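You operate a simulated robot arm through the tools that you are given. There is no shell and no other tool.

You run a simulated robot arm. Do the job below in one go: nothing can be reset, and whatever is moved stays where it is left.

TASK
Jog the head until the read-out shows 600 mm.
Fine: start the drive, free the brake, hands clear of the head, then jog; brake on and drive stopped after.

Only the result counts: the job must be done as asked and must still hold three seconds after the hand-in. Knocking over, shifting, dropping, spilling or breaking anything else fails it.

THE ROBOT
A 7-joint arm with a two-finger parallel gripper, fixed in place. Base frame: the origin is on the floor under the middle of its stand, x ahead of it, y to its left, z up. Lengths are in mm, angles in degrees, forces in N, time in s.
With the tool pointing down near the work surface it reaches from about 400 to 900 mm from the base axis. Its first joint turns from -143.0 to 143.0 degrees. Payload 3 kg.
Tool frame: the origin (TCP) lies between the finger pads and is the grasp point; the fingertips stand 30 mm ahead of it; z points along the fingers, y is the line along which they close. The gripper opens to 94 mm. The fingers are 28 mm wide and 10 mm thick; the gripper's body (50 by 96 mm) begins 55 mm behind the TCP.
Orientation is that of the tool frame in the base frame, as a unit quaternion [w, x, y, z]. With the fingers straight down and closing along the base's y, the tool's x points along the base's -x, its y along +y and its z along -z.

THE INTERFACE
- The arm moves only by the tool play_rows. Its argument "steps" is a list of rows, each a list of 3 entries, a list of its own where there are three numbers: the turn, a rotation vector about the tool's x, y, z in degrees, then the shift along the tool's x, y, z in mm, then the opening, from 0 (shut) to 1 (fully open). In form: [[[wx, wy, wz], [dx, dy, dz], fingers], ...]. A call has 1 to 20 rows; each row is the pose to reach, as a shift and turn from the pose commanded when the call began, along the tool's axes at that moment. Each row takes 0.2 s and may step no farther than 50 mm and 8.6 degrees from the row before; otherwise, or with a gripper value out of range, the whole call is refused. A pose out of reach is approached as far as the arm can. The call stops where the force on the tool passes 40 N (or 10 N more than at its start, if that is more) or the arm is blocked; 0.2 s more then pass. The fingers move at their own pace (about 72 mm/s each) and stop on an object; they squeeze with about 27 N. The grip force told is the motor's: it shows also when the fingers shut on nothing. Time passes only in rows, and 0.2 s behind the last, so rows that repeat a pose let the fingers close. The reply holds the time, the measured pose of the TCP, the force on the tool along the base axes, the opening and the grip force, in the units named above and with some noise, with the torque about the TCP (base axes, N m) and any sound that the robot's microphone picked up, and new pictures: "show" is both (left out), scene, wrist or none.
- Cameras (640 x 400 px; columns grow to the right, rows downward): "scene" is fixed at [412.5, -492.5, 1628.1]; the picture's right is [0.92, -0.39, 0.00], its down [-0.26, -0.63, -0.73] and it looks along [0.28, 0.67, -0.68] (base axes); focal length 317 px, centre (320, 200). "wrist" rides on the gripper at [76, 14, -103] in the tool frame; the picture's right is [-0.18, 0.98, 0.00], its down [-0.75, -0.14, -0.64] and it looks along [-0.63, -0.12, 0.77] (tool axes); focal length 243 px, centre (320, 200). There is no depth. A picture from a camera that has moved, and an enlarged one, comes with that camera's place and axes in the base frame and with its lens. The place of the scene camera against the robot may be out by one fixed shift of up to 18 mm in any direction.
- zoom(camera, box): a new picture of the part [left, top, right, bottom] of that camera's present view, enlarged. The clock stands still meanwhile.
- sign_off(): hands the job in; it is judged then, once.

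Places have to be worked out from the pictures, the camera data and where the tool is seen. Open the gripper and draw the arm clear of the work before you hand the job in, unless the task says otherwise.

The tools are called as a command line: name --argument value ..., lists and objects as JSON in quotes. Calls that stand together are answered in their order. play_rows: Moves the arm, as the interface text tells. Its arguments: {"type":"object","properties":{"steps":{"type":"array","items":{"type":"array"}},"show":{"type":"string","enum":["both","scene","wrist","none"]}},"required":["steps"]} The other tools are called the same way: zoom (camera, box) takes an enlarged picture of a part of a camera's view; sign_off () hands the job in.

At the start:

```text
clock: 0.0
ee_pos: [473.7, 278.4, 1254.4]
ee_rot: [0.0, 0.0, 1.0, 0.0]
force: [-0.1, 0.7, 0.1]
moment: [0.0, 0.01, -0.01]
opening: 94.1
gripper_force: 0.0
```

scene: 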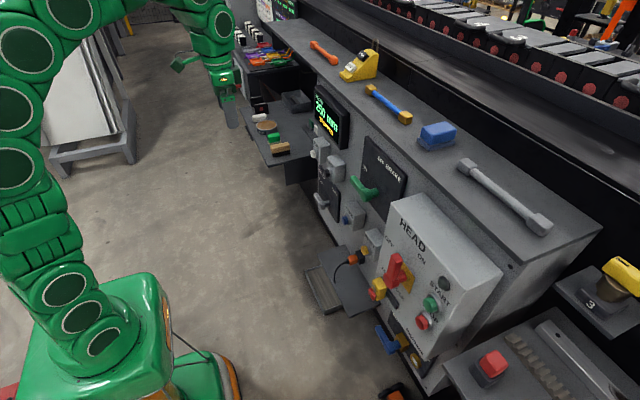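
wrist: 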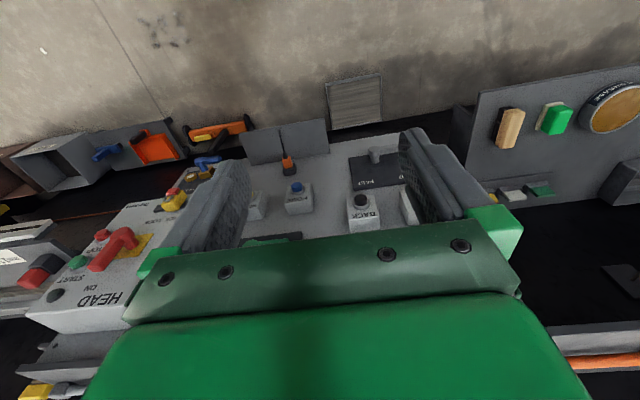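

I'll start by looking closely at the panel and the read-out before moving anything.

zoom --camera "scene" --box '[300, 80, 420, 155]'

zoom --camera "scene" --box '[300, 130, 420, 250]'

zoom --camera "scene" --box '[340, 190, 520, 370]'

zoom --camera "wrist" --box '[0, 120, 240, 340]'

zoom --camera "wrist" --box '[230, 100, 440, 250]'

```text
5.33 times, centred on (360, 118) of scene
camera zoom: at [412.5, -492.5, 1628.1], right [0.92, -0.39, 0.0], down [-0.26, -0.63, -0.73], along [0.28, 0.67, -0.68], focal length 1692 px, centre (107, 640)
```

zoom: 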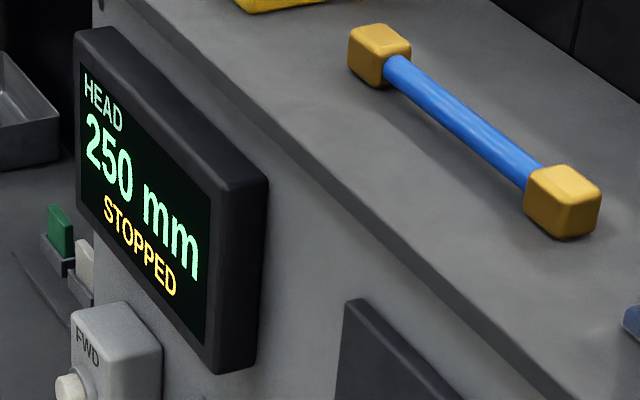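

```text
3.33 times, centred on (360, 190) of scene
camera zoom: at [412.5, -492.5, 1628.1], right [0.92, -0.39, 0.0], down [-0.26, -0.63, -0.73], along [0.28, 0.67, -0.68], focal length 1058 px, centre (187, 233)
```

zoom: 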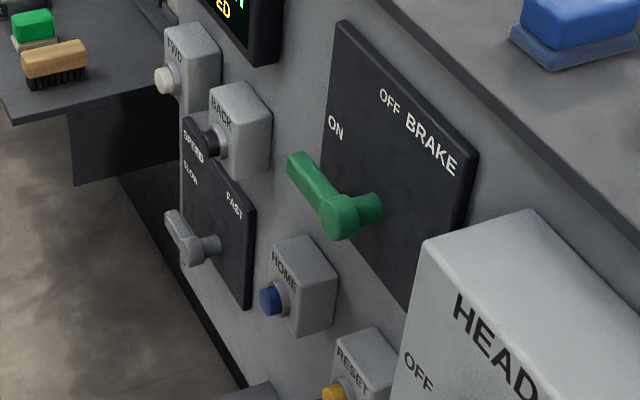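

```text
2.22 times, centred on (430, 280) of scene
camera zoom: at [412.5, -492.5, 1628.1], right [0.92, -0.39, 0.0], down [-0.26, -0.63, -0.73], along [0.28, 0.67, -0.68], focal length 705 px, centre (76, 22)
```

zoom: 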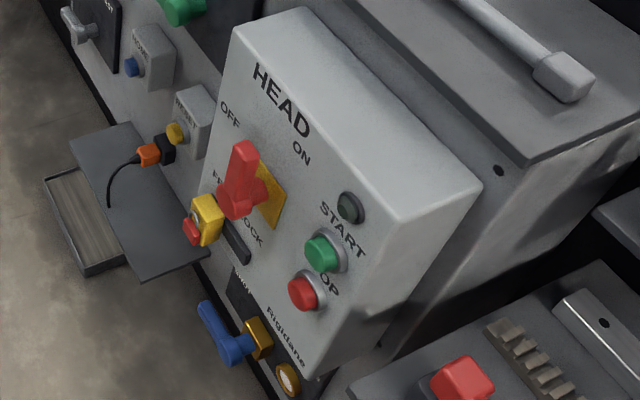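

```text
1.82 times, centred on (120, 230) of wrist
camera zoom: at [398.0, 293.8, 1356.7], right [0.18, 0.98, 0.0], down [0.75, -0.14, 0.64], along [0.63, -0.12, -0.77], focal length 441 px, centre (684, 146)
```

zoom: 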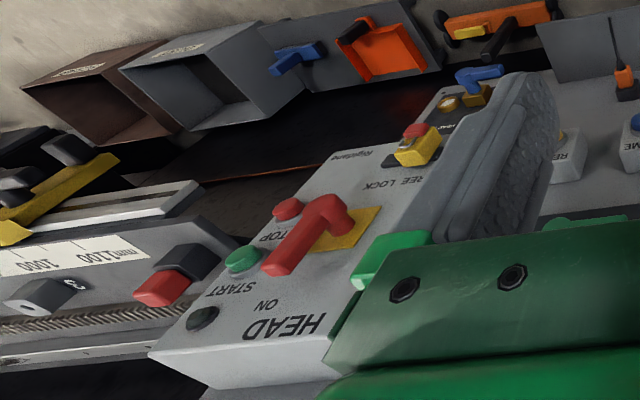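

```text
2.67 times, centred on (335, 175) of wrist
camera zoom: at [398.0, 293.8, 1356.7], right [0.18, 0.98, 0.0], down [0.75, -0.14, 0.64], along [0.63, -0.12, -0.77], focal length 647 px, centre (280, 267)
```

zoom: 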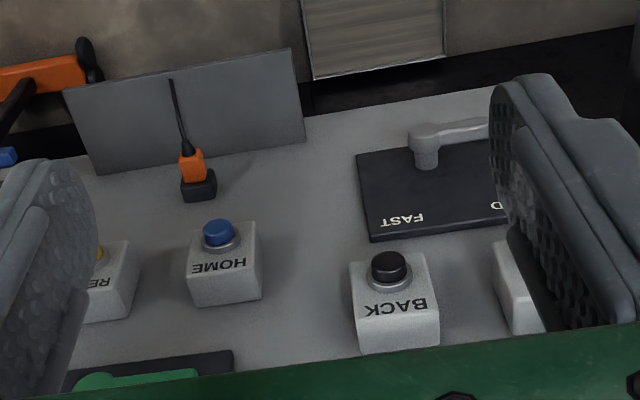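

The panel faces the robot, with FWD/BACK, BRAKE, SPEED, HOME, RESET and a HEAD box. I'll look closer at the HEAD box, the lock and the rail before planning.

zoom --camera "scene" --box '[370, 240, 450, 300]'

zoom --camera "scene" --box '[440, 260, 640, 400]'

zoom --camera "scene" --box '[360, 290, 460, 400]'

zoom --camera "wrist" --box '[0, 180, 130, 320]'

zoom --camera "wrist" --box '[80, 110, 260, 220]'

zoom --camera "scene" --box '[160, 0, 340, 170]'

```text
6.67 times, centred on (410, 270) of scene
camera zoom: at [412.5, -492.5, 1628.1], right [0.92, -0.39, 0.0], down [-0.26, -0.63, -0.73], along [0.28, 0.67, -0.68], focal length 2116 px, centre (-280, -267)
```

zoom: 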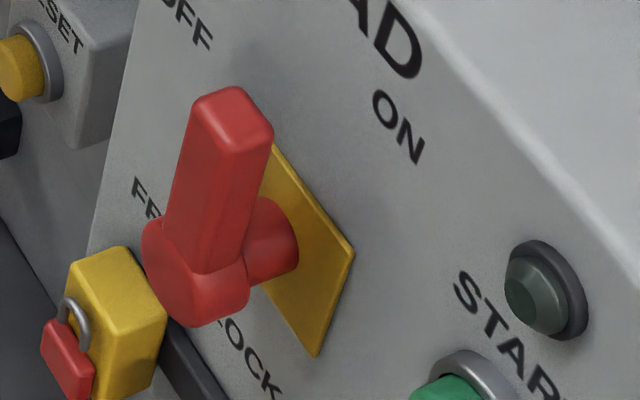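

```text
2.86 times, centred on (540, 330) of scene
camera zoom: at [412.5, -492.5, 1628.1], right [0.92, -0.39, 0.0], down [-0.26, -0.63, -0.73], along [0.28, 0.67, -0.68], focal length 907 px, centre (-309, -171)
```

zoom: 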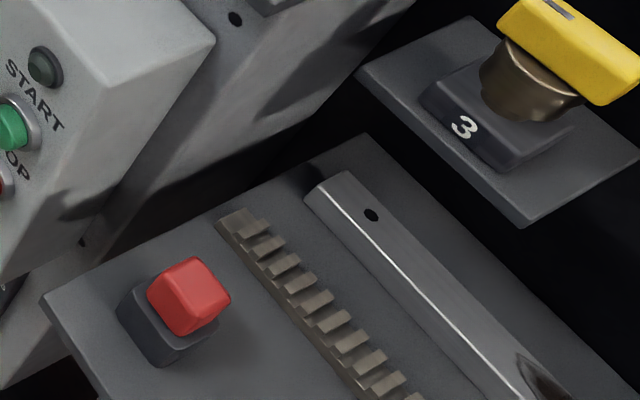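

```text
3.64 times, centred on (410, 345) of scene
camera zoom: at [412.5, -492.5, 1628.1], right [0.92, -0.39, 0.0], down [-0.26, -0.63, -0.73], along [0.28, 0.67, -0.68], focal length 1154 px, centre (-7, -327)
```

zoom: 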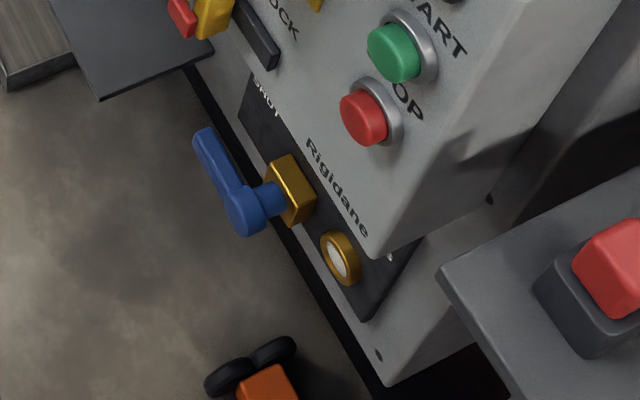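

```text
2.86 times, centred on (65, 250) of wrist
camera zoom: at [398.0, 293.8, 1356.7], right [0.18, 0.98, 0.0], down [0.75, -0.14, 0.64], along [0.63, -0.12, -0.77], focal length 693 px, centre (1049, 57)
```

zoom: 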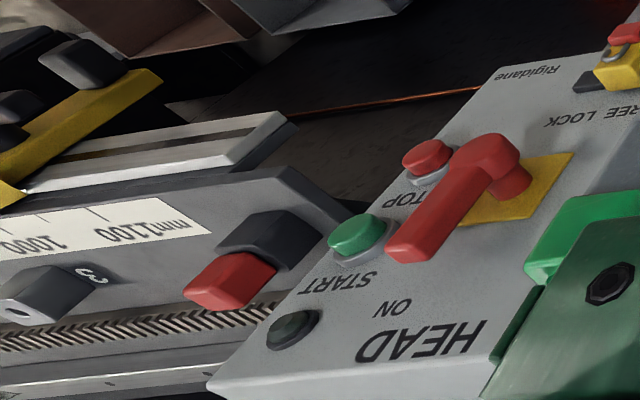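

```text
3.56 times, centred on (170, 165) of wrist
camera zoom: at [398.0, 293.8, 1356.7], right [0.18, 0.98, 0.0], down [0.75, -0.14, 0.64], along [0.63, -0.12, -0.77], focal length 863 px, centre (853, 324)
```

zoom: 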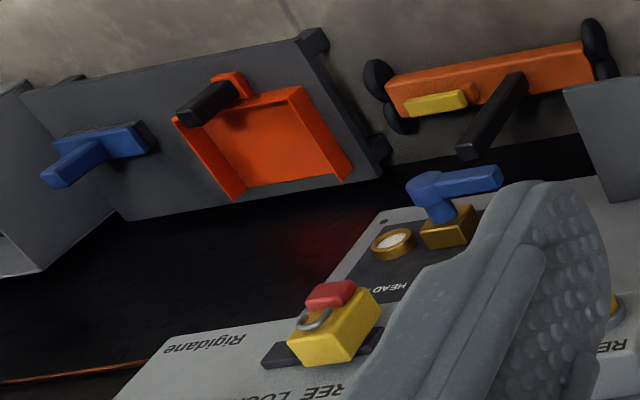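

```text
2.35 times, centred on (250, 85) of scene
camera zoom: at [412.5, -492.5, 1628.1], right [0.92, -0.39, 0.0], down [-0.26, -0.63, -0.73], along [0.28, 0.67, -0.68], focal length 747 px, centre (485, 471)
```

zoom: 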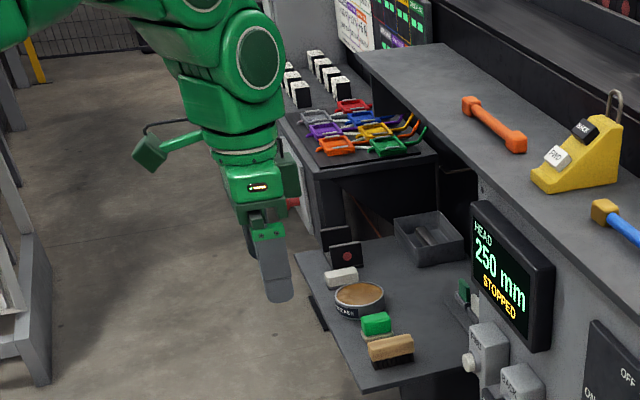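

The yellow block on top of the bench looks like a pendant with its own FWD/BACK buttons, so I'll read its labels and the rest of the surroundings.

zoom --camera "scene" --box '[330, 40, 390, 85]'

zoom --camera "scene" --box '[560, 240, 640, 310]'

zoom --camera "scene" --box '[230, 0, 330, 60]'

zoom --camera "scene" --box '[380, 0, 640, 130]'

zoom --camera "wrist" --box '[440, 60, 640, 220]'

zoom --camera "scene" --box '[300, 230, 400, 310]'

```text
8.89 times, centred on (360, 62) of scene
camera zoom: at [412.5, -492.5, 1628.1], right [0.92, -0.39, 0.0], down [-0.26, -0.63, -0.73], along [0.28, 0.67, -0.68], focal length 2821 px, centre (-36, 1422)
```

zoom: 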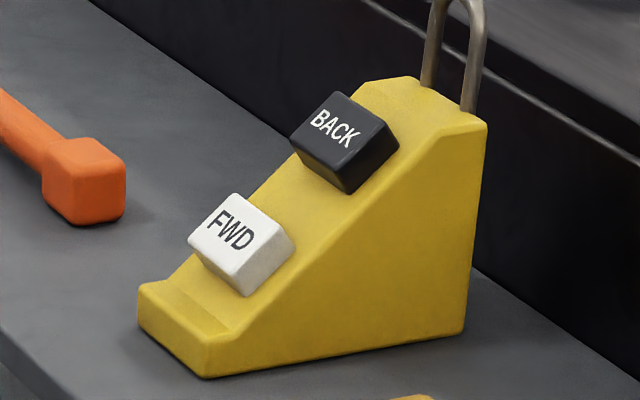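

```text
5.71 times, centred on (600, 275) of scene
camera zoom: at [412.5, -492.5, 1628.1], right [0.92, -0.39, 0.0], down [-0.26, -0.63, -0.73], along [0.28, 0.67, -0.68], focal length 1813 px, centre (-1280, -229)
```

zoom: 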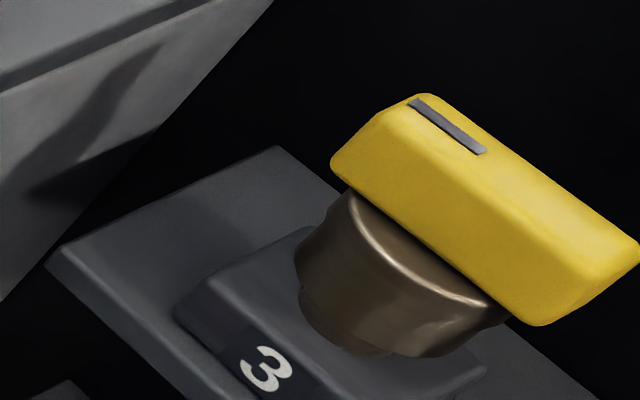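

```text
6.40 times, centred on (280, 30) of scene
camera zoom: at [412.5, -492.5, 1628.1], right [0.92, -0.39, 0.0], down [-0.26, -0.63, -0.73], along [0.28, 0.67, -0.68], focal length 2031 px, centre (576, 1288)
```

zoom: 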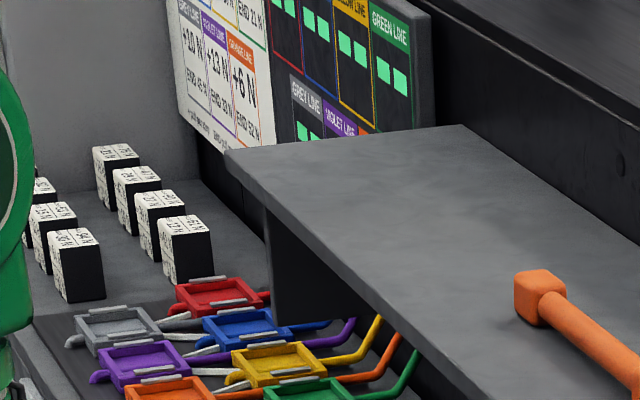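

```text
2.46 times, centred on (510, 65) of scene
camera zoom: at [412.5, -492.5, 1628.1], right [0.92, -0.39, 0.0], down [-0.26, -0.63, -0.73], along [0.28, 0.67, -0.68], focal length 781 px, centre (-148, 532)
```

zoom: 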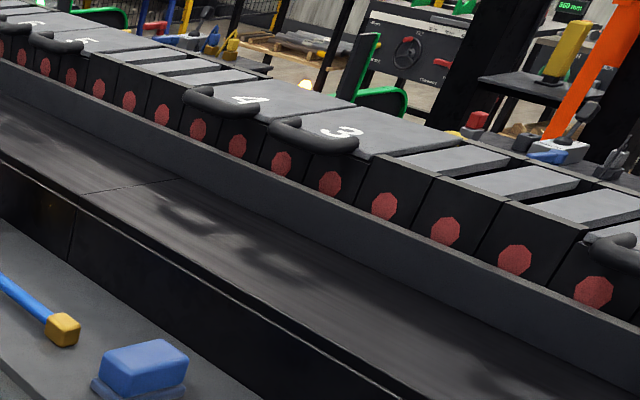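

```text
2.50 times, centred on (540, 140) of wrist
camera zoom: at [398.0, 293.8, 1356.7], right [0.18, 0.98, 0.0], down [0.75, -0.14, 0.64], along [0.63, -0.12, -0.77], focal length 606 px, centre (-230, 350)
```

zoom: 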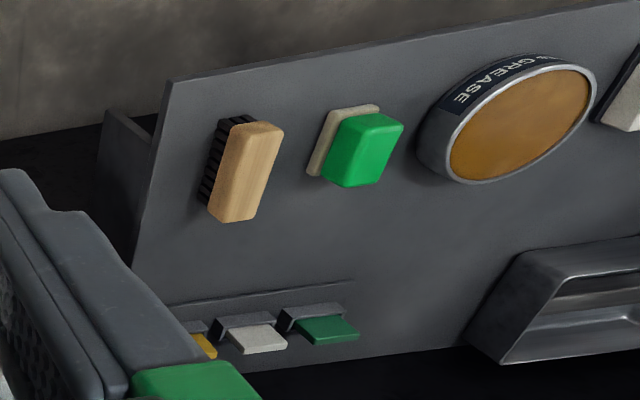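

```text
5.00 times, centred on (350, 270) of scene
camera zoom: at [412.5, -492.5, 1628.1], right [0.92, -0.39, 0.0], down [-0.26, -0.63, -0.73], along [0.28, 0.67, -0.68], focal length 1587 px, centre (170, -150)
```

zoom: 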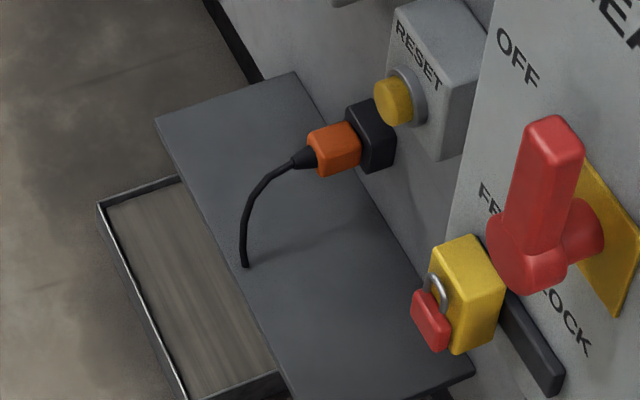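

The readout shows 250 mm, STOPPED. I'll back the arm off and pitch the tool so the wrist camera sees the whole panel squarely.

play_rows --steps '[[[0, -6, 0], [12, -28, 8], 1], [[0, -12, 0], [24, -56, 16], 1], [[0, -18, 0], [36, -84, 24], 1], [[0, -24, 0], [48, -112, 32], 1], [[0, -30, 0], [60, -140, 40], 1], [[0, -36, 0], [73, -170, 50], 1]]'

```text
clock: 1.4
ee_pos: [390.1, 126.0, 1192.1]
ee_rot: [0.288, -0.009, 0.957, 0.037]
force: [0.6, 1.0, 0.2]
moment: [-0.02, 0.01, -0.01]
opening: 93.8
gripper_force: 0.1
camera wrist: at [271.0, 133.1, 1236.5], right [0.12, 0.98, 0.17], down [0.28, -0.19, 0.94], along [0.95, -0.06, -0.3], focal length 243 px, centre (320, 200)
```

scene: 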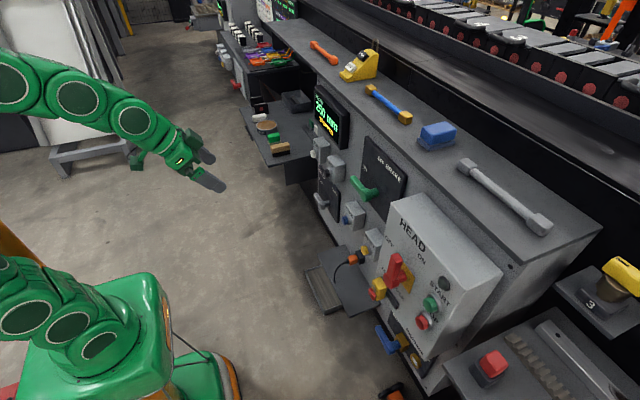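
wrist: 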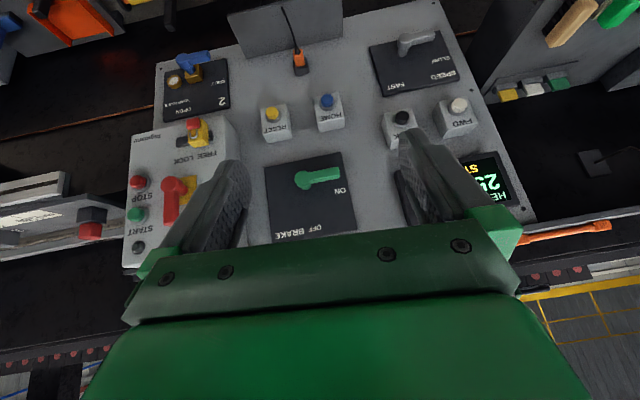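

The arm is still settling; I'll hold and then zoom in on each control.

play_rows --steps '[[[0, 0, 0], [0, 0, 0], 1], [[0, 0, 0], [0, 0, 0], 1], [[0, 0, 0], [0, 0, 0], 1]]' --show "wrist"

zoom --camera "wrist" --box '[120, 100, 260, 260]'

zoom --camera "wrist" --box '[140, 30, 260, 130]'

zoom --camera "wrist" --box '[240, 60, 400, 250]'

zoom --camera "wrist" --box '[360, 10, 520, 220]'

zoom --camera "wrist" --box '[0, 140, 150, 300]'

```text
clock: 2.2
ee_pos: [392.1, 125.1, 1195.2]
ee_rot: [0.292, -0.008, 0.956, 0.035]
force: [0.6, 0.0, 0.1]
moment: [-0.02, 0.0, 0.02]
opening: 94.2
gripper_force: 0.0
camera wrist: at [272.2, 132.5, 1238.8], right [0.12, 0.98, 0.16], down [0.27, -0.19, 0.94], along [0.96, -0.07, -0.29], focal length 243 px, centre (320, 200)
```

wrist: 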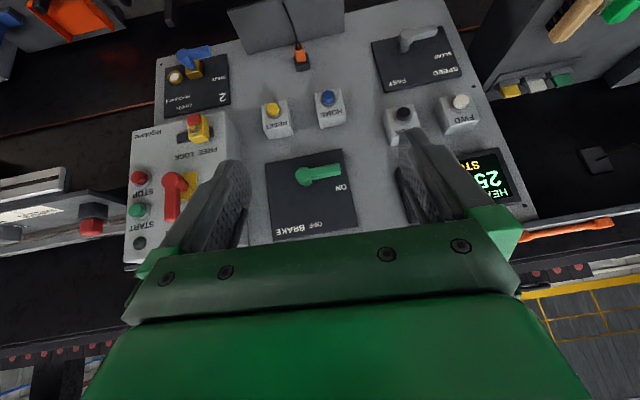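

```text
2.50 times, centred on (190, 180) of wrist
camera zoom: at [272.2, 132.5, 1238.8], right [0.12, 0.98, 0.16], down [0.27, -0.19, 0.94], along [0.96, -0.07, -0.29], focal length 606 px, centre (645, 250)
```

zoom: 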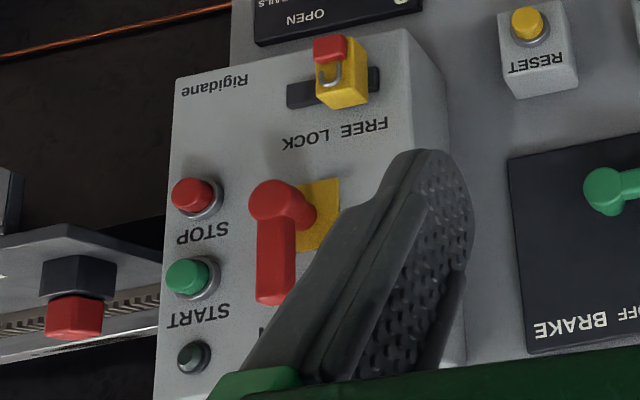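

```text
4.00 times, centred on (200, 80) of wrist
camera zoom: at [272.2, 132.5, 1238.8], right [0.12, 0.98, 0.16], down [0.27, -0.19, 0.94], along [0.96, -0.07, -0.29], focal length 970 px, centre (800, 680)
```

zoom: 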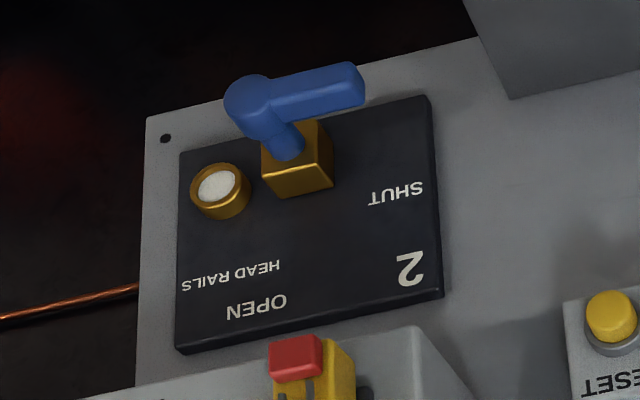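

```text
2.11 times, centred on (320, 155) of wrist
camera zoom: at [272.2, 132.5, 1238.8], right [0.12, 0.98, 0.16], down [0.27, -0.19, 0.94], along [0.96, -0.07, -0.29], focal length 511 px, centre (320, 295)
```

zoom: 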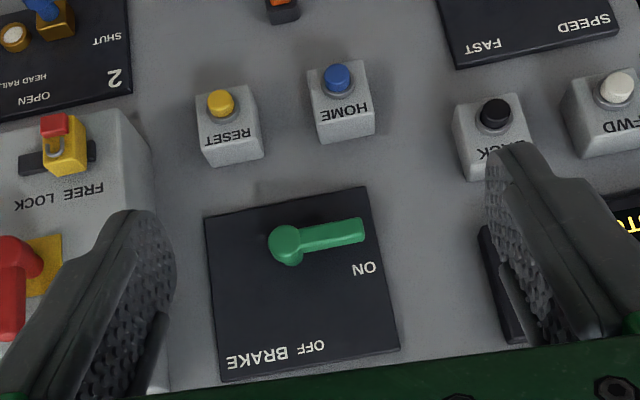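

```text
1.90 times, centred on (440, 115) of wrist
camera zoom: at [272.2, 132.5, 1238.8], right [0.12, 0.98, 0.16], down [0.27, -0.19, 0.94], along [0.96, -0.07, -0.29], focal length 462 px, centre (91, 362)
```

zoom: 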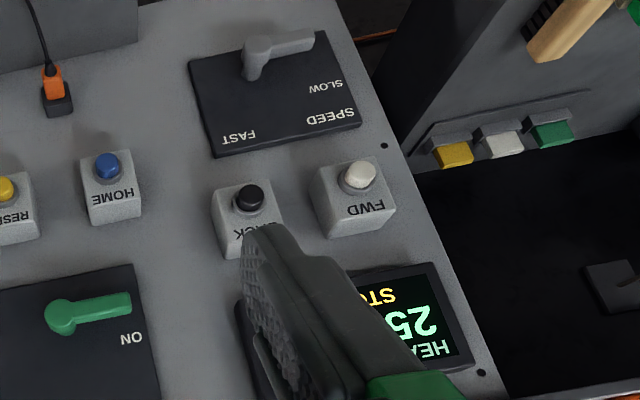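

```text
2.50 times, centred on (75, 220) of wrist
camera zoom: at [272.2, 132.5, 1238.8], right [0.12, 0.98, 0.16], down [0.27, -0.19, 0.94], along [0.96, -0.07, -0.29], focal length 606 px, centre (932, 150)
```

zoom: 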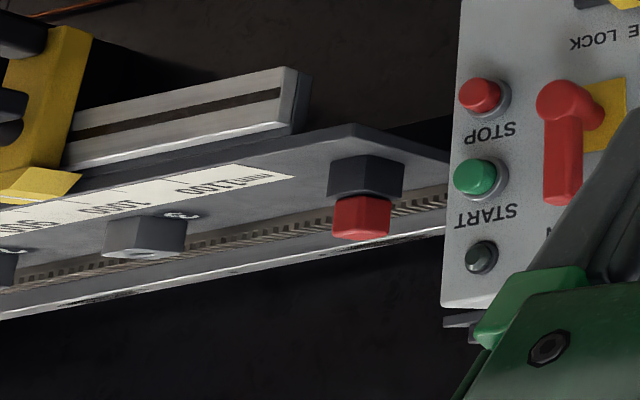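

All levers share one layout (9 o'clock = first label, 12 o'clock = second): HEAD switch looks ON, SPEED SLOW, BRAKE ON. I judge START near (728, -288, 1044) and BACK near (780, 324, 912). I'll swing over to the HEAD box with the tool horizontal, staying well clear.

play_rows --steps '[[[0, -4.5, 0], [-4, -30, 18], 0], [[0, -9, 0], [-7, -60, 35], 0], [[0, -13.5, 0], [-11, -90, 53], 0], [[0, -18, 0], [-15, -120, 70], 0], [[0, -22.5, 0], [-18, -149, 88], 0], [[0, -27, 0], [-22, -179, 105], 0], [[0, -31.5, 0], [-26, -209, 123], 0], [[0, -36, 0], [-29, -239, 140], 0], [[0, -40.5, 0], [-33, -269, 158], 0], [[0, -45, 0], [-37, -299, 175], 0], [[0, -49.5, 0], [-40, -329, 193], 0], [[0, -54, 0], [-44, -358.4, 210.4], 0], [[0, -54, 0], [-44, -358.4, 210.4], 0], [[0, -54, 0], [-44, -358.4, 210.4], 0], [[0, -54, 0], [-44, -358.4, 210.4], 0]]'

```text
clock: 5.4
ee_pos: [584.0, -300.9, 1068.5]
ee_rot: [0.707, 0.0, 0.707, 0.0]
force: [0.2, -0.3, -0.3]
moment: [0.03, 0.01, 0.01]
opening: 0.2
gripper_force: 26.7
out of reach, approached as far as the arm can: row 2, 3, 4, 5, 6, 7, 8, 9, 10, 11, 12, 13, 14, 15
camera wrist: at [482.3, -287.5, 993.4], right [0.0, 0.98, 0.18], down [-0.64, -0.14, 0.75], along [0.77, -0.12, 0.63], focal length 243 px, centre (320, 200)
```

scene: 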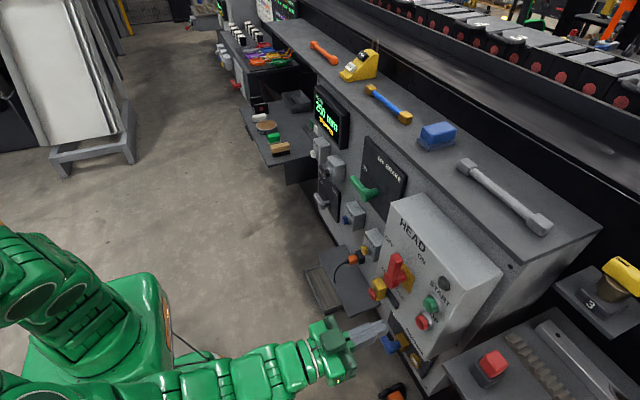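
wrist: 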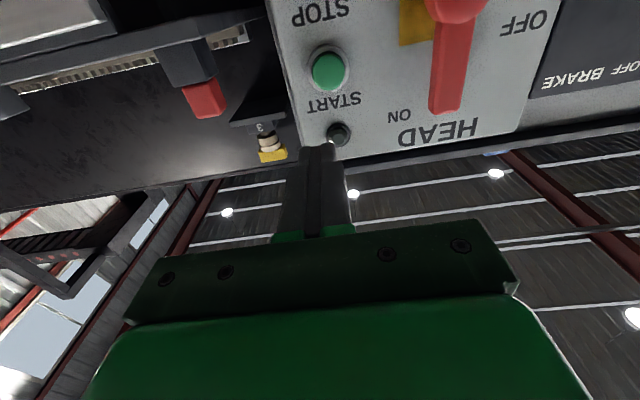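

START projects to about (728, -289, 1044), agreeing with my earlier estimate. I'll line the closed fingertips up with it at a stand-off of about 40 mm and check the pose is reachable.

play_rows --steps '[[[0, 0, 0], [4, -10, 25], 0], [[0, 0, 0], [8, -20, 50], 0], [[0, 0, 0], [12, -30, 75], 0], [[0, 0, 0], [16, -39, 95], 0], [[0, 0, 0], [16, -39, 95], 0], [[0, 0, 0], [16, -39, 95], 0]]'

zoom --camera "wrist" --box '[240, 0, 480, 180]'

```text
clock: 6.8
ee_pos: [678.6, -339.5, 1052.2]
ee_rot: [0.707, -0.001, 0.707, 0.001]
force: [-0.7, 1.1, -0.3]
moment: [-0.01, 0.02, 0.0]
opening: 0.0
gripper_force: 26.6
camera wrist: at [577.3, -325.4, 976.9], right [0.0, 0.98, 0.18], down [-0.64, -0.14, 0.75], along [0.77, -0.12, 0.63], focal length 243 px, centre (320, 200)
```

scene: 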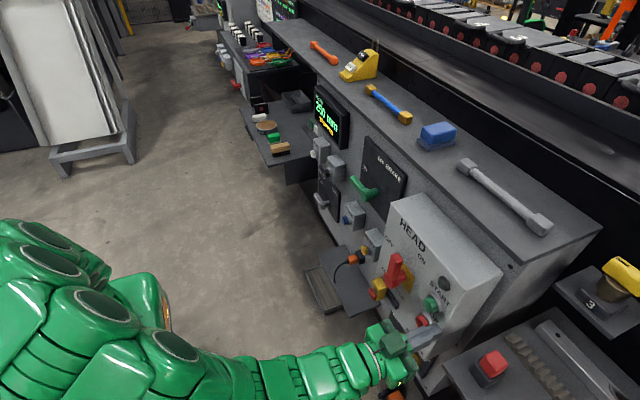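
wrist: 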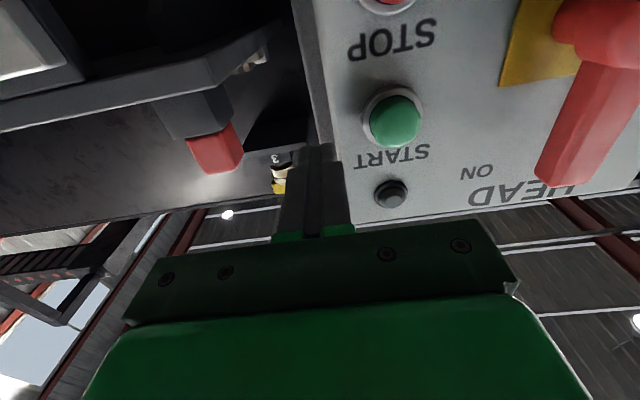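

```text
2.22 times, centred on (360, 90) of wrist
camera zoom: at [577.3, -325.4, 976.9], right [0.0, 0.98, 0.18], down [-0.64, -0.14, 0.75], along [0.77, -0.12, 0.63], focal length 539 px, centre (231, 444)
```

zoom: 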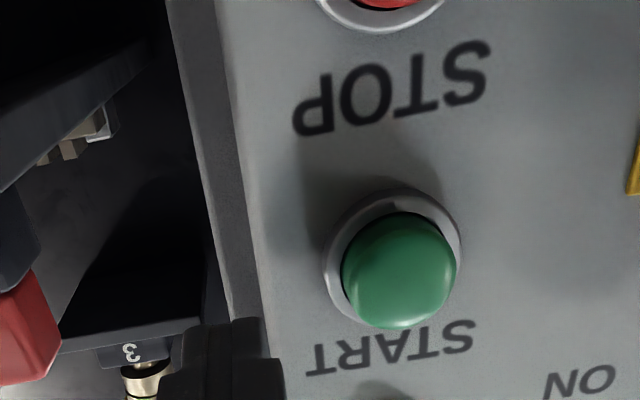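

Reference is the actually reached pose. START cap is ~32 mm wide at (≈722, -289, 1044); I'm at (678.6, -339.5, 1052). I'll back off 20 mm, shift sideways to centre on it, and check.

play_rows --steps '[[[0, 0, 0], [0, 0, -20], 0], [[0, 0, 0], [4, 25, -20], 0], [[0, 0, 0], [8, 50.3, -20], 0], [[0, 0, 0], [8, 50.3, -20], 0], [[0, 0, 0], [8, 50.3, -20], 0]]'

zoom --camera "wrist" --box '[240, 60, 400, 180]'

zoom --camera "scene" --box '[360, 250, 480, 350]'

```text
clock: 8.0
ee_pos: [661.3, -291.0, 1042.7]
ee_rot: [0.707, 0.0, 0.707, 0.0]
force: [-0.2, 0.0, 0.1]
moment: [-0.01, -0.02, -0.04]
opening: 0.1
gripper_force: 26.9
camera wrist: at [558.4, -276.5, 967.6], right [0.0, 0.98, 0.18], down [-0.64, -0.14, 0.75], along [0.77, -0.12, 0.63], focal length 243 px, centre (320, 200)
```

scene: 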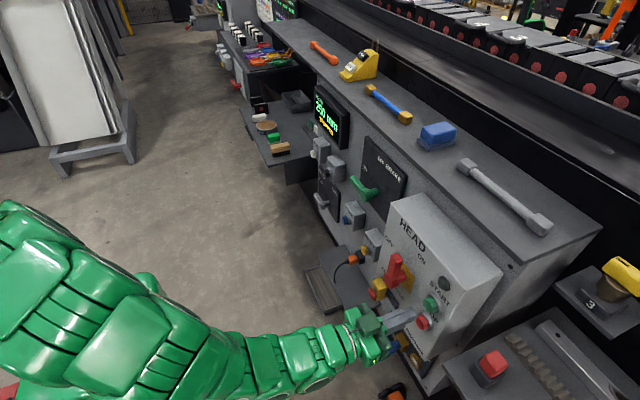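
wrist: 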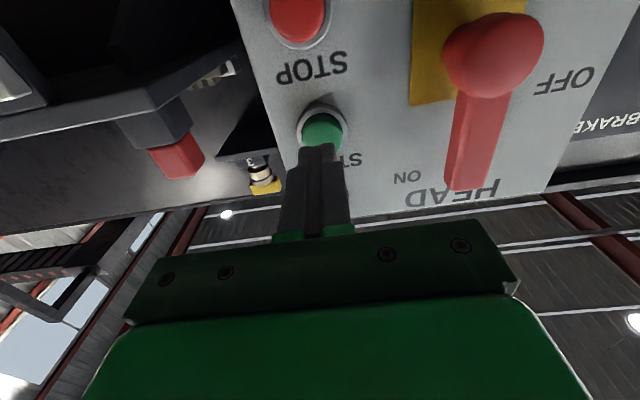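

```text
3.33 times, centred on (320, 120) of wrist
camera zoom: at [558.4, -276.5, 967.6], right [0.0, 0.98, 0.18], down [-0.64, -0.14, 0.75], along [0.77, -0.12, 0.63], focal length 809 px, centre (320, 467)
```

zoom: 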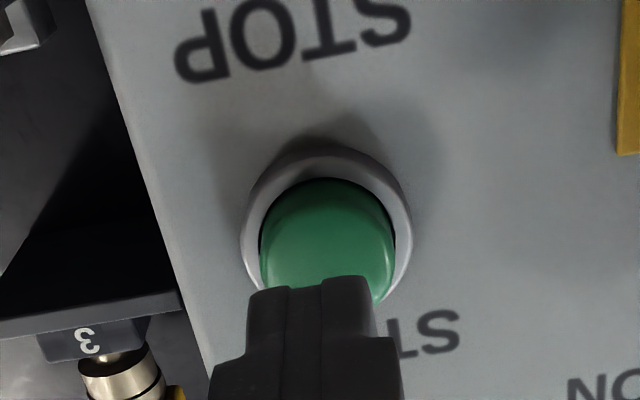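

```text
4.00 times, centred on (420, 300) of scene
camera zoom: at [412.5, -492.5, 1628.1], right [0.92, -0.39, 0.0], down [-0.26, -0.63, -0.73], along [0.28, 0.67, -0.68], focal length 1269 px, centre (-80, -200)
```

zoom: 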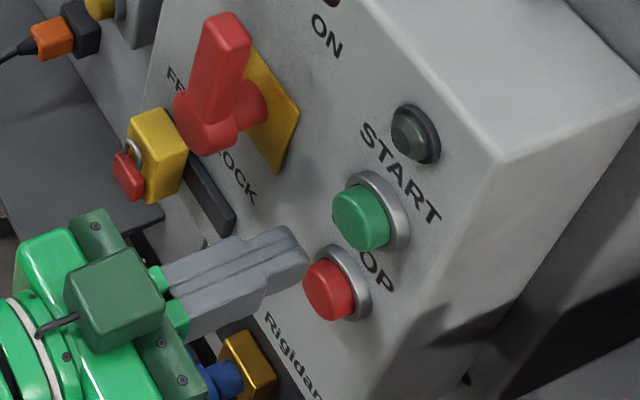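

Fingertips are centred on START about 30 mm short of it. I'll press straight in, gently, then withdraw and see whether the lamp lights.

play_rows --steps '[[[0, 0, 0], [0, 1.5, 15], 0], [[0, 0, 0], [0, 1.5, 26], 0], [[0, 0, 0], [0, 1.5, 32], 0], [[0, 0, 0], [0, 1.5, 36], 0], [[0, 0, 0], [0, 1.5, 38], 0]]'

zoom --camera "scene" --box '[360, 250, 480, 350]'

zoom --camera "scene" --box '[300, 80, 360, 150]'

```text
clock: 9.2
ee_pos: [697.0, -287.5, 1043.5]
ee_rot: [0.707, -0.001, 0.707, 0.001]
force: [-23.6, -0.6, -4.8]
moment: [-0.24, 0.1, -0.04]
opening: 0.1
gripper_force: 27.2
heard: click
camera wrist: at [594.7, -274.5, 968.4], right [0.0, 0.98, 0.18], down [-0.64, -0.14, 0.75], along [0.77, -0.12, 0.63], focal length 243 px, centre (320, 200)
```

scene: 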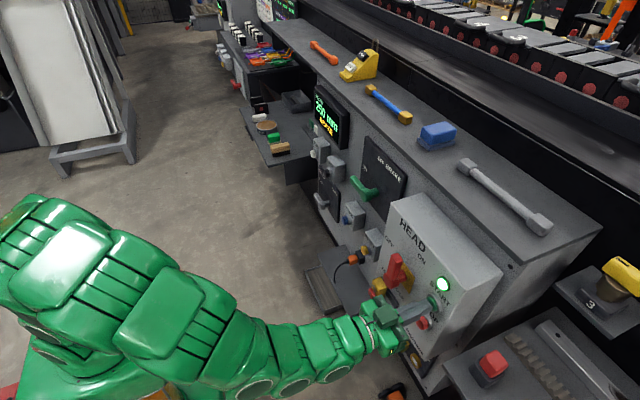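
wrist: 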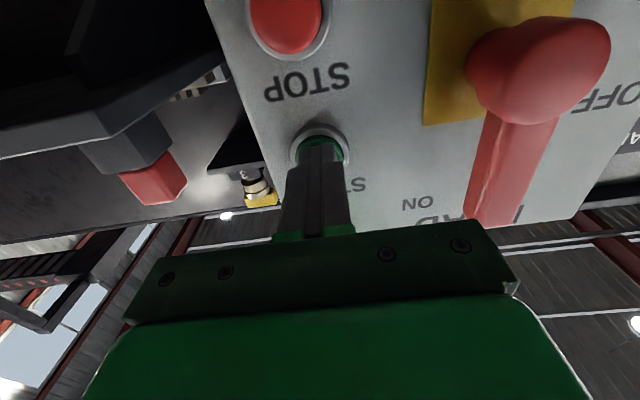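

```text
4.00 times, centred on (420, 300) of scene
camera zoom: at [412.5, -492.5, 1628.1], right [0.92, -0.39, 0.0], down [-0.26, -0.63, -0.73], along [0.28, 0.67, -0.68], focal length 1269 px, centre (-80, -200)
```

zoom: 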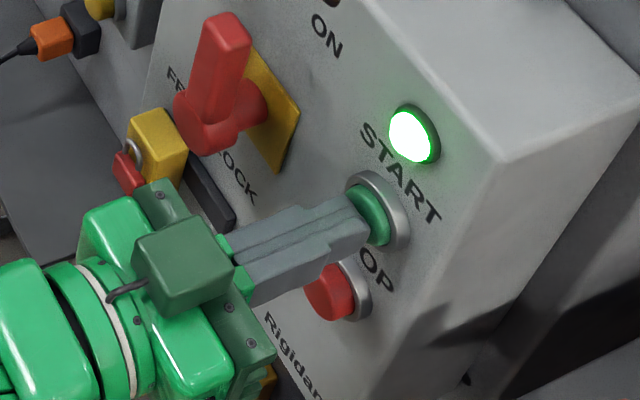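

```text
5.71 times, centred on (330, 115) of scene
camera zoom: at [412.5, -492.5, 1628.1], right [0.92, -0.39, 0.0], down [-0.26, -0.63, -0.73], along [0.28, 0.67, -0.68], focal length 1813 px, centre (263, 686)
```

zoom: 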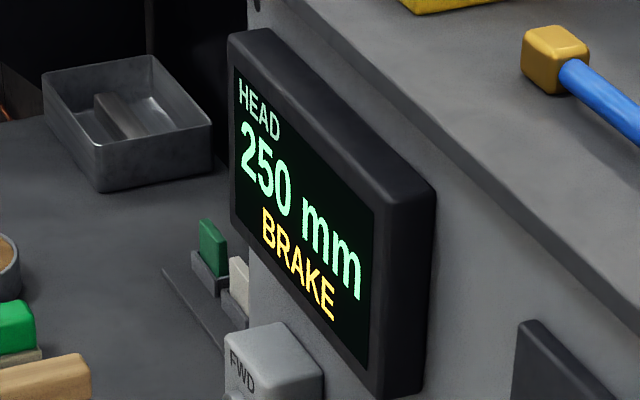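

The lamp is lit, a click was heard, and the readout now says BRAKE – drive is running. STOP sits at about (722, -289, 973) for later. Now I retreat past the red lever (front ≈ x 695) and go to look at the brake lever near (780, 70, 1017).

play_rows --steps '[[[0, 0, 0], [0, 0, -30], 0], [[0, 0, 0], [0, 0, -59], 0], [[0, 0, 0], [0, 40, -59], 0], [[0, 0, 0], [0, 80, -59], 0], [[0, 0, 0], [0, 120, -59], 0], [[0, 0, 0], [0, 155, -59], 0], [[0, 0, 0], [6, 195, -53], 0], [[0, 0, 0], [12, 235, -47], 0], [[0, 0, 0], [18, 275, -41], 0], [[0, 0, 0], [24, 315, -35], 0], [[0, 0, 0], [30, 355, -29], 0], [[0, 0, 0], [33, 389, -29], 0], [[0, 0, 0], [33, 389, -29], 0], [[0, 0, 0], [33, 389, -29], 0]]'

zoom --camera "scene" --box '[300, 80, 440, 230]'

```text
clock: 11.0
ee_pos: [691.7, -190.8, 1087.8]
ee_rot: [0.705, 0.044, 0.707, -0.043]
force: [-115.3, 4.2, 22.0]
moment: [0.3, -0.13, 1.6]
opening: 0.0
gripper_force: 26.0
out of reach, approached as far as the arm can: row 3, 4, 5, 6, 7, 8, 9
stopped in row 9: the force on the tool passed its limit at 253 N (the readings are from after the stop); the commanded pose is now the measured one
camera wrist: at [593.0, -163.8, 1012.7], right [0.12, 0.97, 0.19], down [-0.65, -0.06, 0.76], along [0.75, -0.21, 0.63], focal length 243 px, centre (320, 200)
```

scene: 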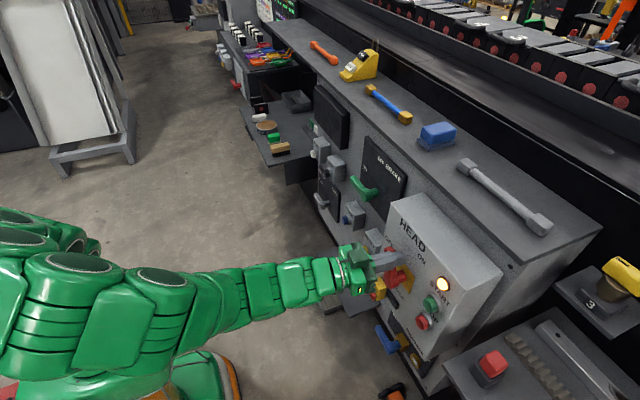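
wrist: 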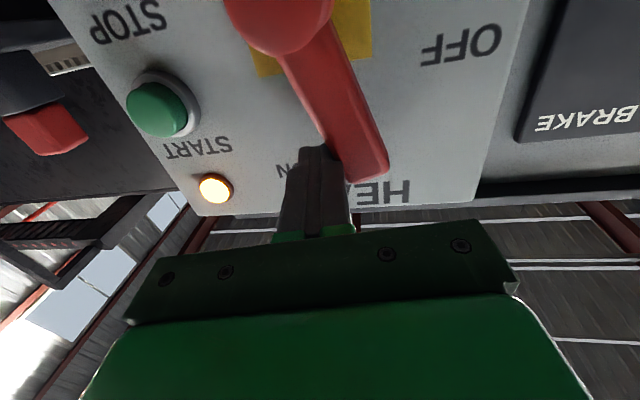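

```text
2.67 times, centred on (370, 155) of scene
camera zoom: at [412.5, -492.5, 1628.1], right [0.92, -0.39, 0.0], down [-0.26, -0.63, -0.73], along [0.28, 0.67, -0.68], focal length 846 px, centre (187, 320)
```

zoom: 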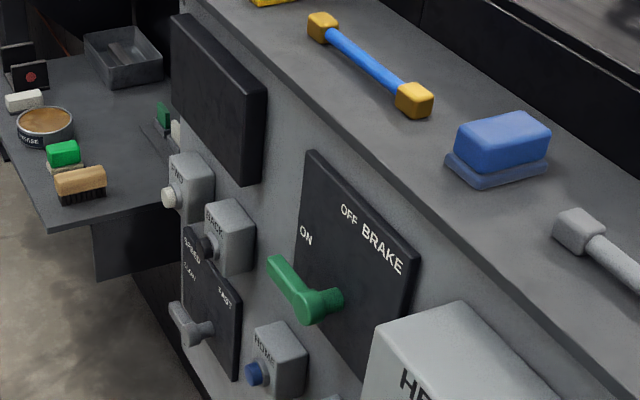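

That went wrong: rows became out of reach (too close to the base for a level tool), the arm was forced outward and bumped the red HEAD switch, turning it partly towards OFF; the display is dark and the lamp amber. I'll ease the fingertips away toward -y and off the lever in small steps.

play_rows --steps '[[[0, 0, 0], [0, -10, -1], 0], [[0, 0, 0], [0, -20, -2], 0], [[0, 0, 0], [0, -30, -4], 0], [[0, 0, 0], [0, -30, -4], 0]]'

zoom --camera "scene" --box '[360, 220, 480, 320]'

```text
clock: 12.0
ee_pos: [685.0, -219.1, 1085.6]
ee_rot: [0.703, 0.043, 0.709, -0.042]
force: [0.1, 0.3, 0.2]
moment: [-0.02, 0.01, 0.04]
opening: 0.0
gripper_force: 26.8
camera wrist: at [586.0, -192.9, 1010.7], right [0.12, 0.98, 0.18], down [-0.65, -0.06, 0.76], along [0.75, -0.21, 0.62], focal length 243 px, centre (320, 200)
```

scene: 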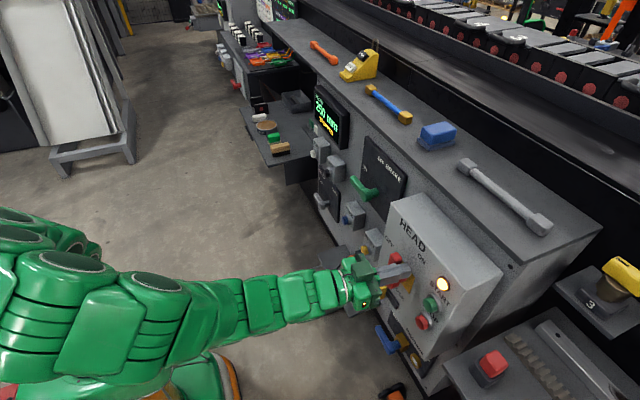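
wrist: 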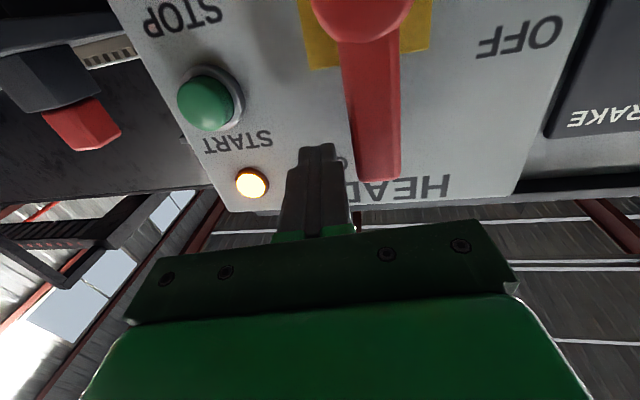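

```text
4.00 times, centred on (420, 270) of scene
camera zoom: at [412.5, -492.5, 1628.1], right [0.92, -0.39, 0.0], down [-0.26, -0.63, -0.73], along [0.28, 0.67, -0.68], focal length 1269 px, centre (-80, -80)
```

zoom: 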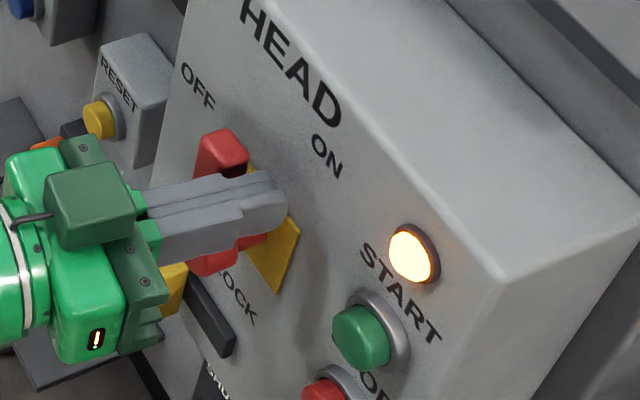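

Force is gone and the lever sprang back upright; the display is lit again, but the lamp is amber. Let me read the display.

zoom --camera "scene" --box '[300, 80, 360, 150]'

zoom --camera "wrist" --box '[220, 0, 460, 220]'

```text
5.71 times, centred on (330, 115) of scene
camera zoom: at [412.5, -492.5, 1628.1], right [0.92, -0.39, 0.0], down [-0.26, -0.63, -0.73], along [0.28, 0.67, -0.68], focal length 1813 px, centre (263, 686)
```

zoom: 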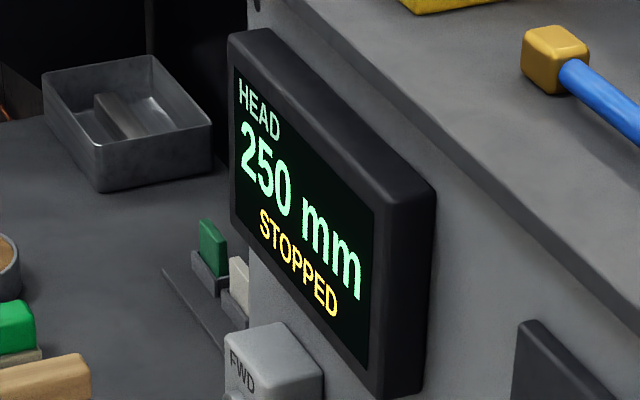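

```text
1.82 times, centred on (340, 110) of wrist
camera zoom: at [586.0, -192.9, 1010.7], right [0.12, 0.98, 0.18], down [-0.65, -0.06, 0.76], along [0.75, -0.21, 0.62], focal length 441 px, centre (284, 364)
```

zoom: 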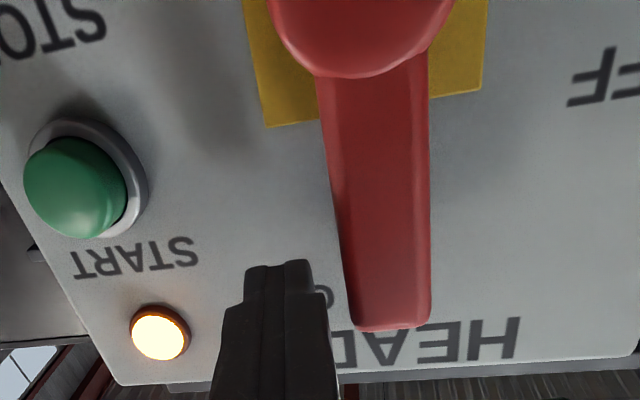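

The HEAD switch is back at ON, but the drive dropped out (STOPPED, amber lamp). I'll go back to the known-good START approach pose, levelling the 7° yaw, then press START again.

play_rows --steps '[[[0, 0, 0], [0, -18, -6], 0], [[-1, 0, 0], [0, -36, -13], 0], [[-3, 0, 0], [10, -55, -17], 0], [[-5, 0, 0], [26, -68, -17], 0], [[-7, 0, 0], [42, -74.4, -15], 0], [[-7, 0, 0], [42, -74.4, -15], 0], [[-7, 0, 0], [42, -74.4, -15], 0]]'

zoom --camera "wrist" --box '[240, 60, 400, 180]'

```text
clock: 13.6
ee_pos: [662.4, -291.2, 1042.6]
ee_rot: [0.705, 0.001, 0.71, 0.0]
force: [-0.5, -0.6, 0.5]
moment: [-0.01, 0.04, 0.01]
opening: 0.0
gripper_force: 26.5
camera wrist: at [559.4, -276.0, 968.3], right [0.0, 0.98, 0.19], down [-0.64, -0.14, 0.76], along [0.77, -0.12, 0.63], focal length 243 px, centre (320, 200)
```

scene: 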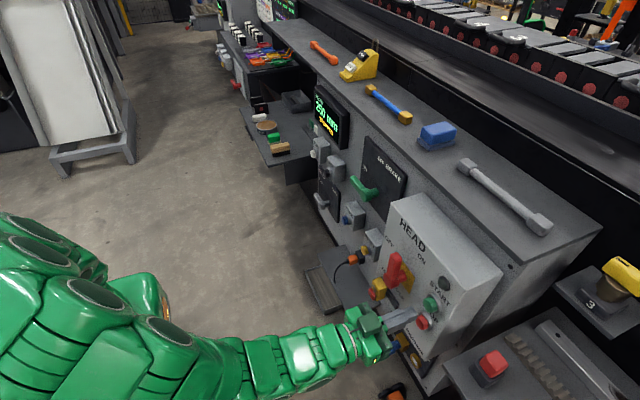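
wrist: 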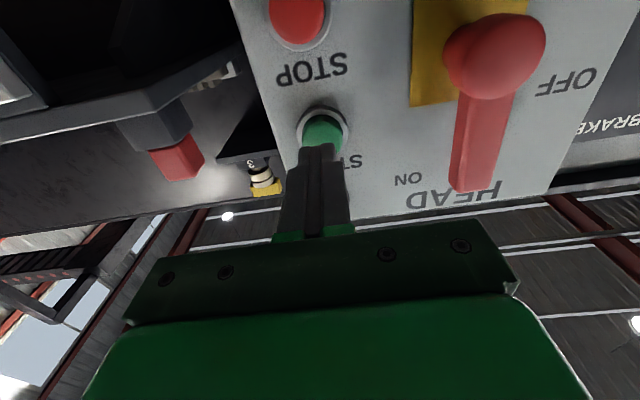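

```text
3.33 times, centred on (320, 120) of wrist
camera zoom: at [559.4, -276.0, 968.3], right [0.0, 0.98, 0.19], down [-0.64, -0.14, 0.76], along [0.77, -0.12, 0.63], focal length 809 px, centre (320, 467)
```

zoom: 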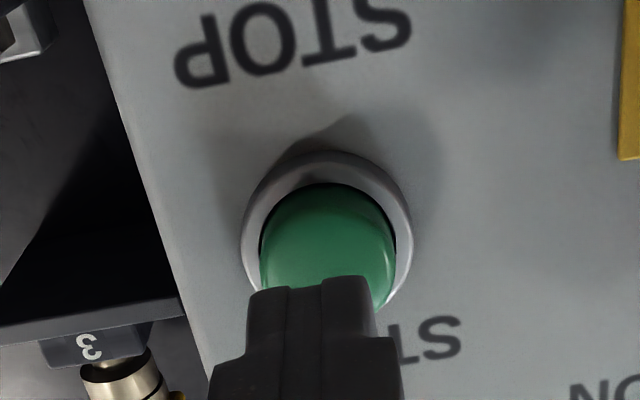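

The amber lamp has gone out and the red lever looks exactly as before (ON). Pressing START again the same way.

play_rows --steps '[[[0, 0, 0], [0, 1.5, 15], 0], [[0, 0, 0], [0, 1.5, 26], 0], [[0, 0, 0], [0, 1.5, 32], 0], [[0, 0, 0], [0, 1.5, 36], 0], [[0, 0, 0], [0, 1.5, 20], 0], [[0, 0, 0], [0, 1.5, 0], 0], [[0, 0, 0], [0, 1.5, 0], 0]]' --show "scene"

zoom --camera "scene" --box '[300, 80, 360, 150]'

zoom --camera "scene" --box '[360, 220, 480, 320]'

```text
clock: 14.6
ee_pos: [696.0, -290.3, 1043.8]
ee_rot: [0.704, 0.001, 0.71, 0.001]
force: [-36.8, 8.2, 4.1]
moment: [-0.22, -0.23, 0.27]
opening: 0.2
gripper_force: 27.6
heard: click
stopped in row 4: the force on the tool passed its limit at 59 N (the readings are from after the stop); the commanded pose is now the measured one
```

scene: 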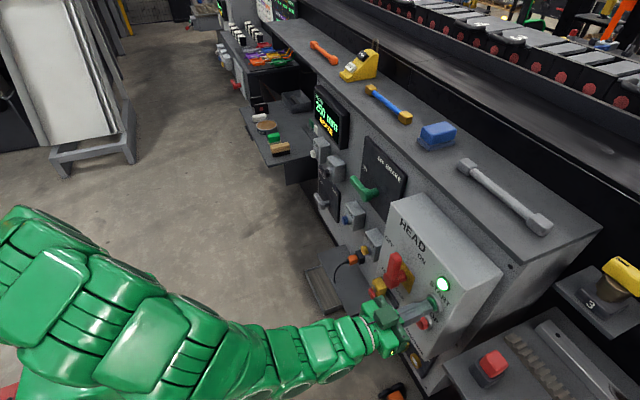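

```text
5.71 times, centred on (330, 115) of scene
camera zoom: at [412.5, -492.5, 1628.1], right [0.92, -0.39, 0.0], down [-0.26, -0.63, -0.73], along [0.28, 0.67, -0.68], focal length 1813 px, centre (263, 686)
```

zoom: 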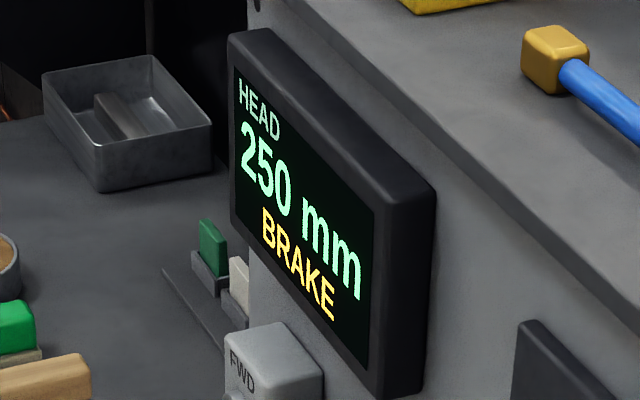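

```text
4.00 times, centred on (420, 270) of scene
camera zoom: at [412.5, -492.5, 1628.1], right [0.92, -0.39, 0.0], down [-0.26, -0.63, -0.73], along [0.28, 0.67, -0.68], focal length 1269 px, centre (-80, -80)
```

zoom: 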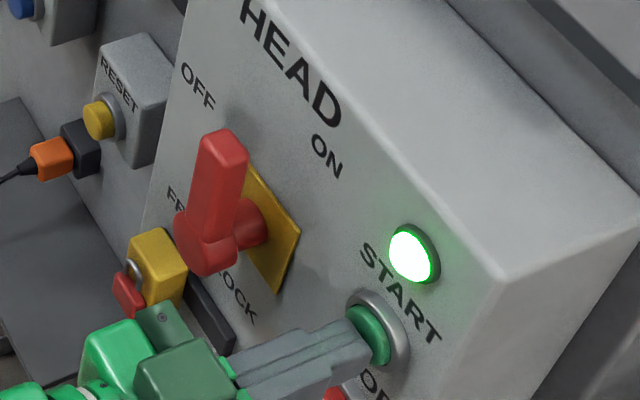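

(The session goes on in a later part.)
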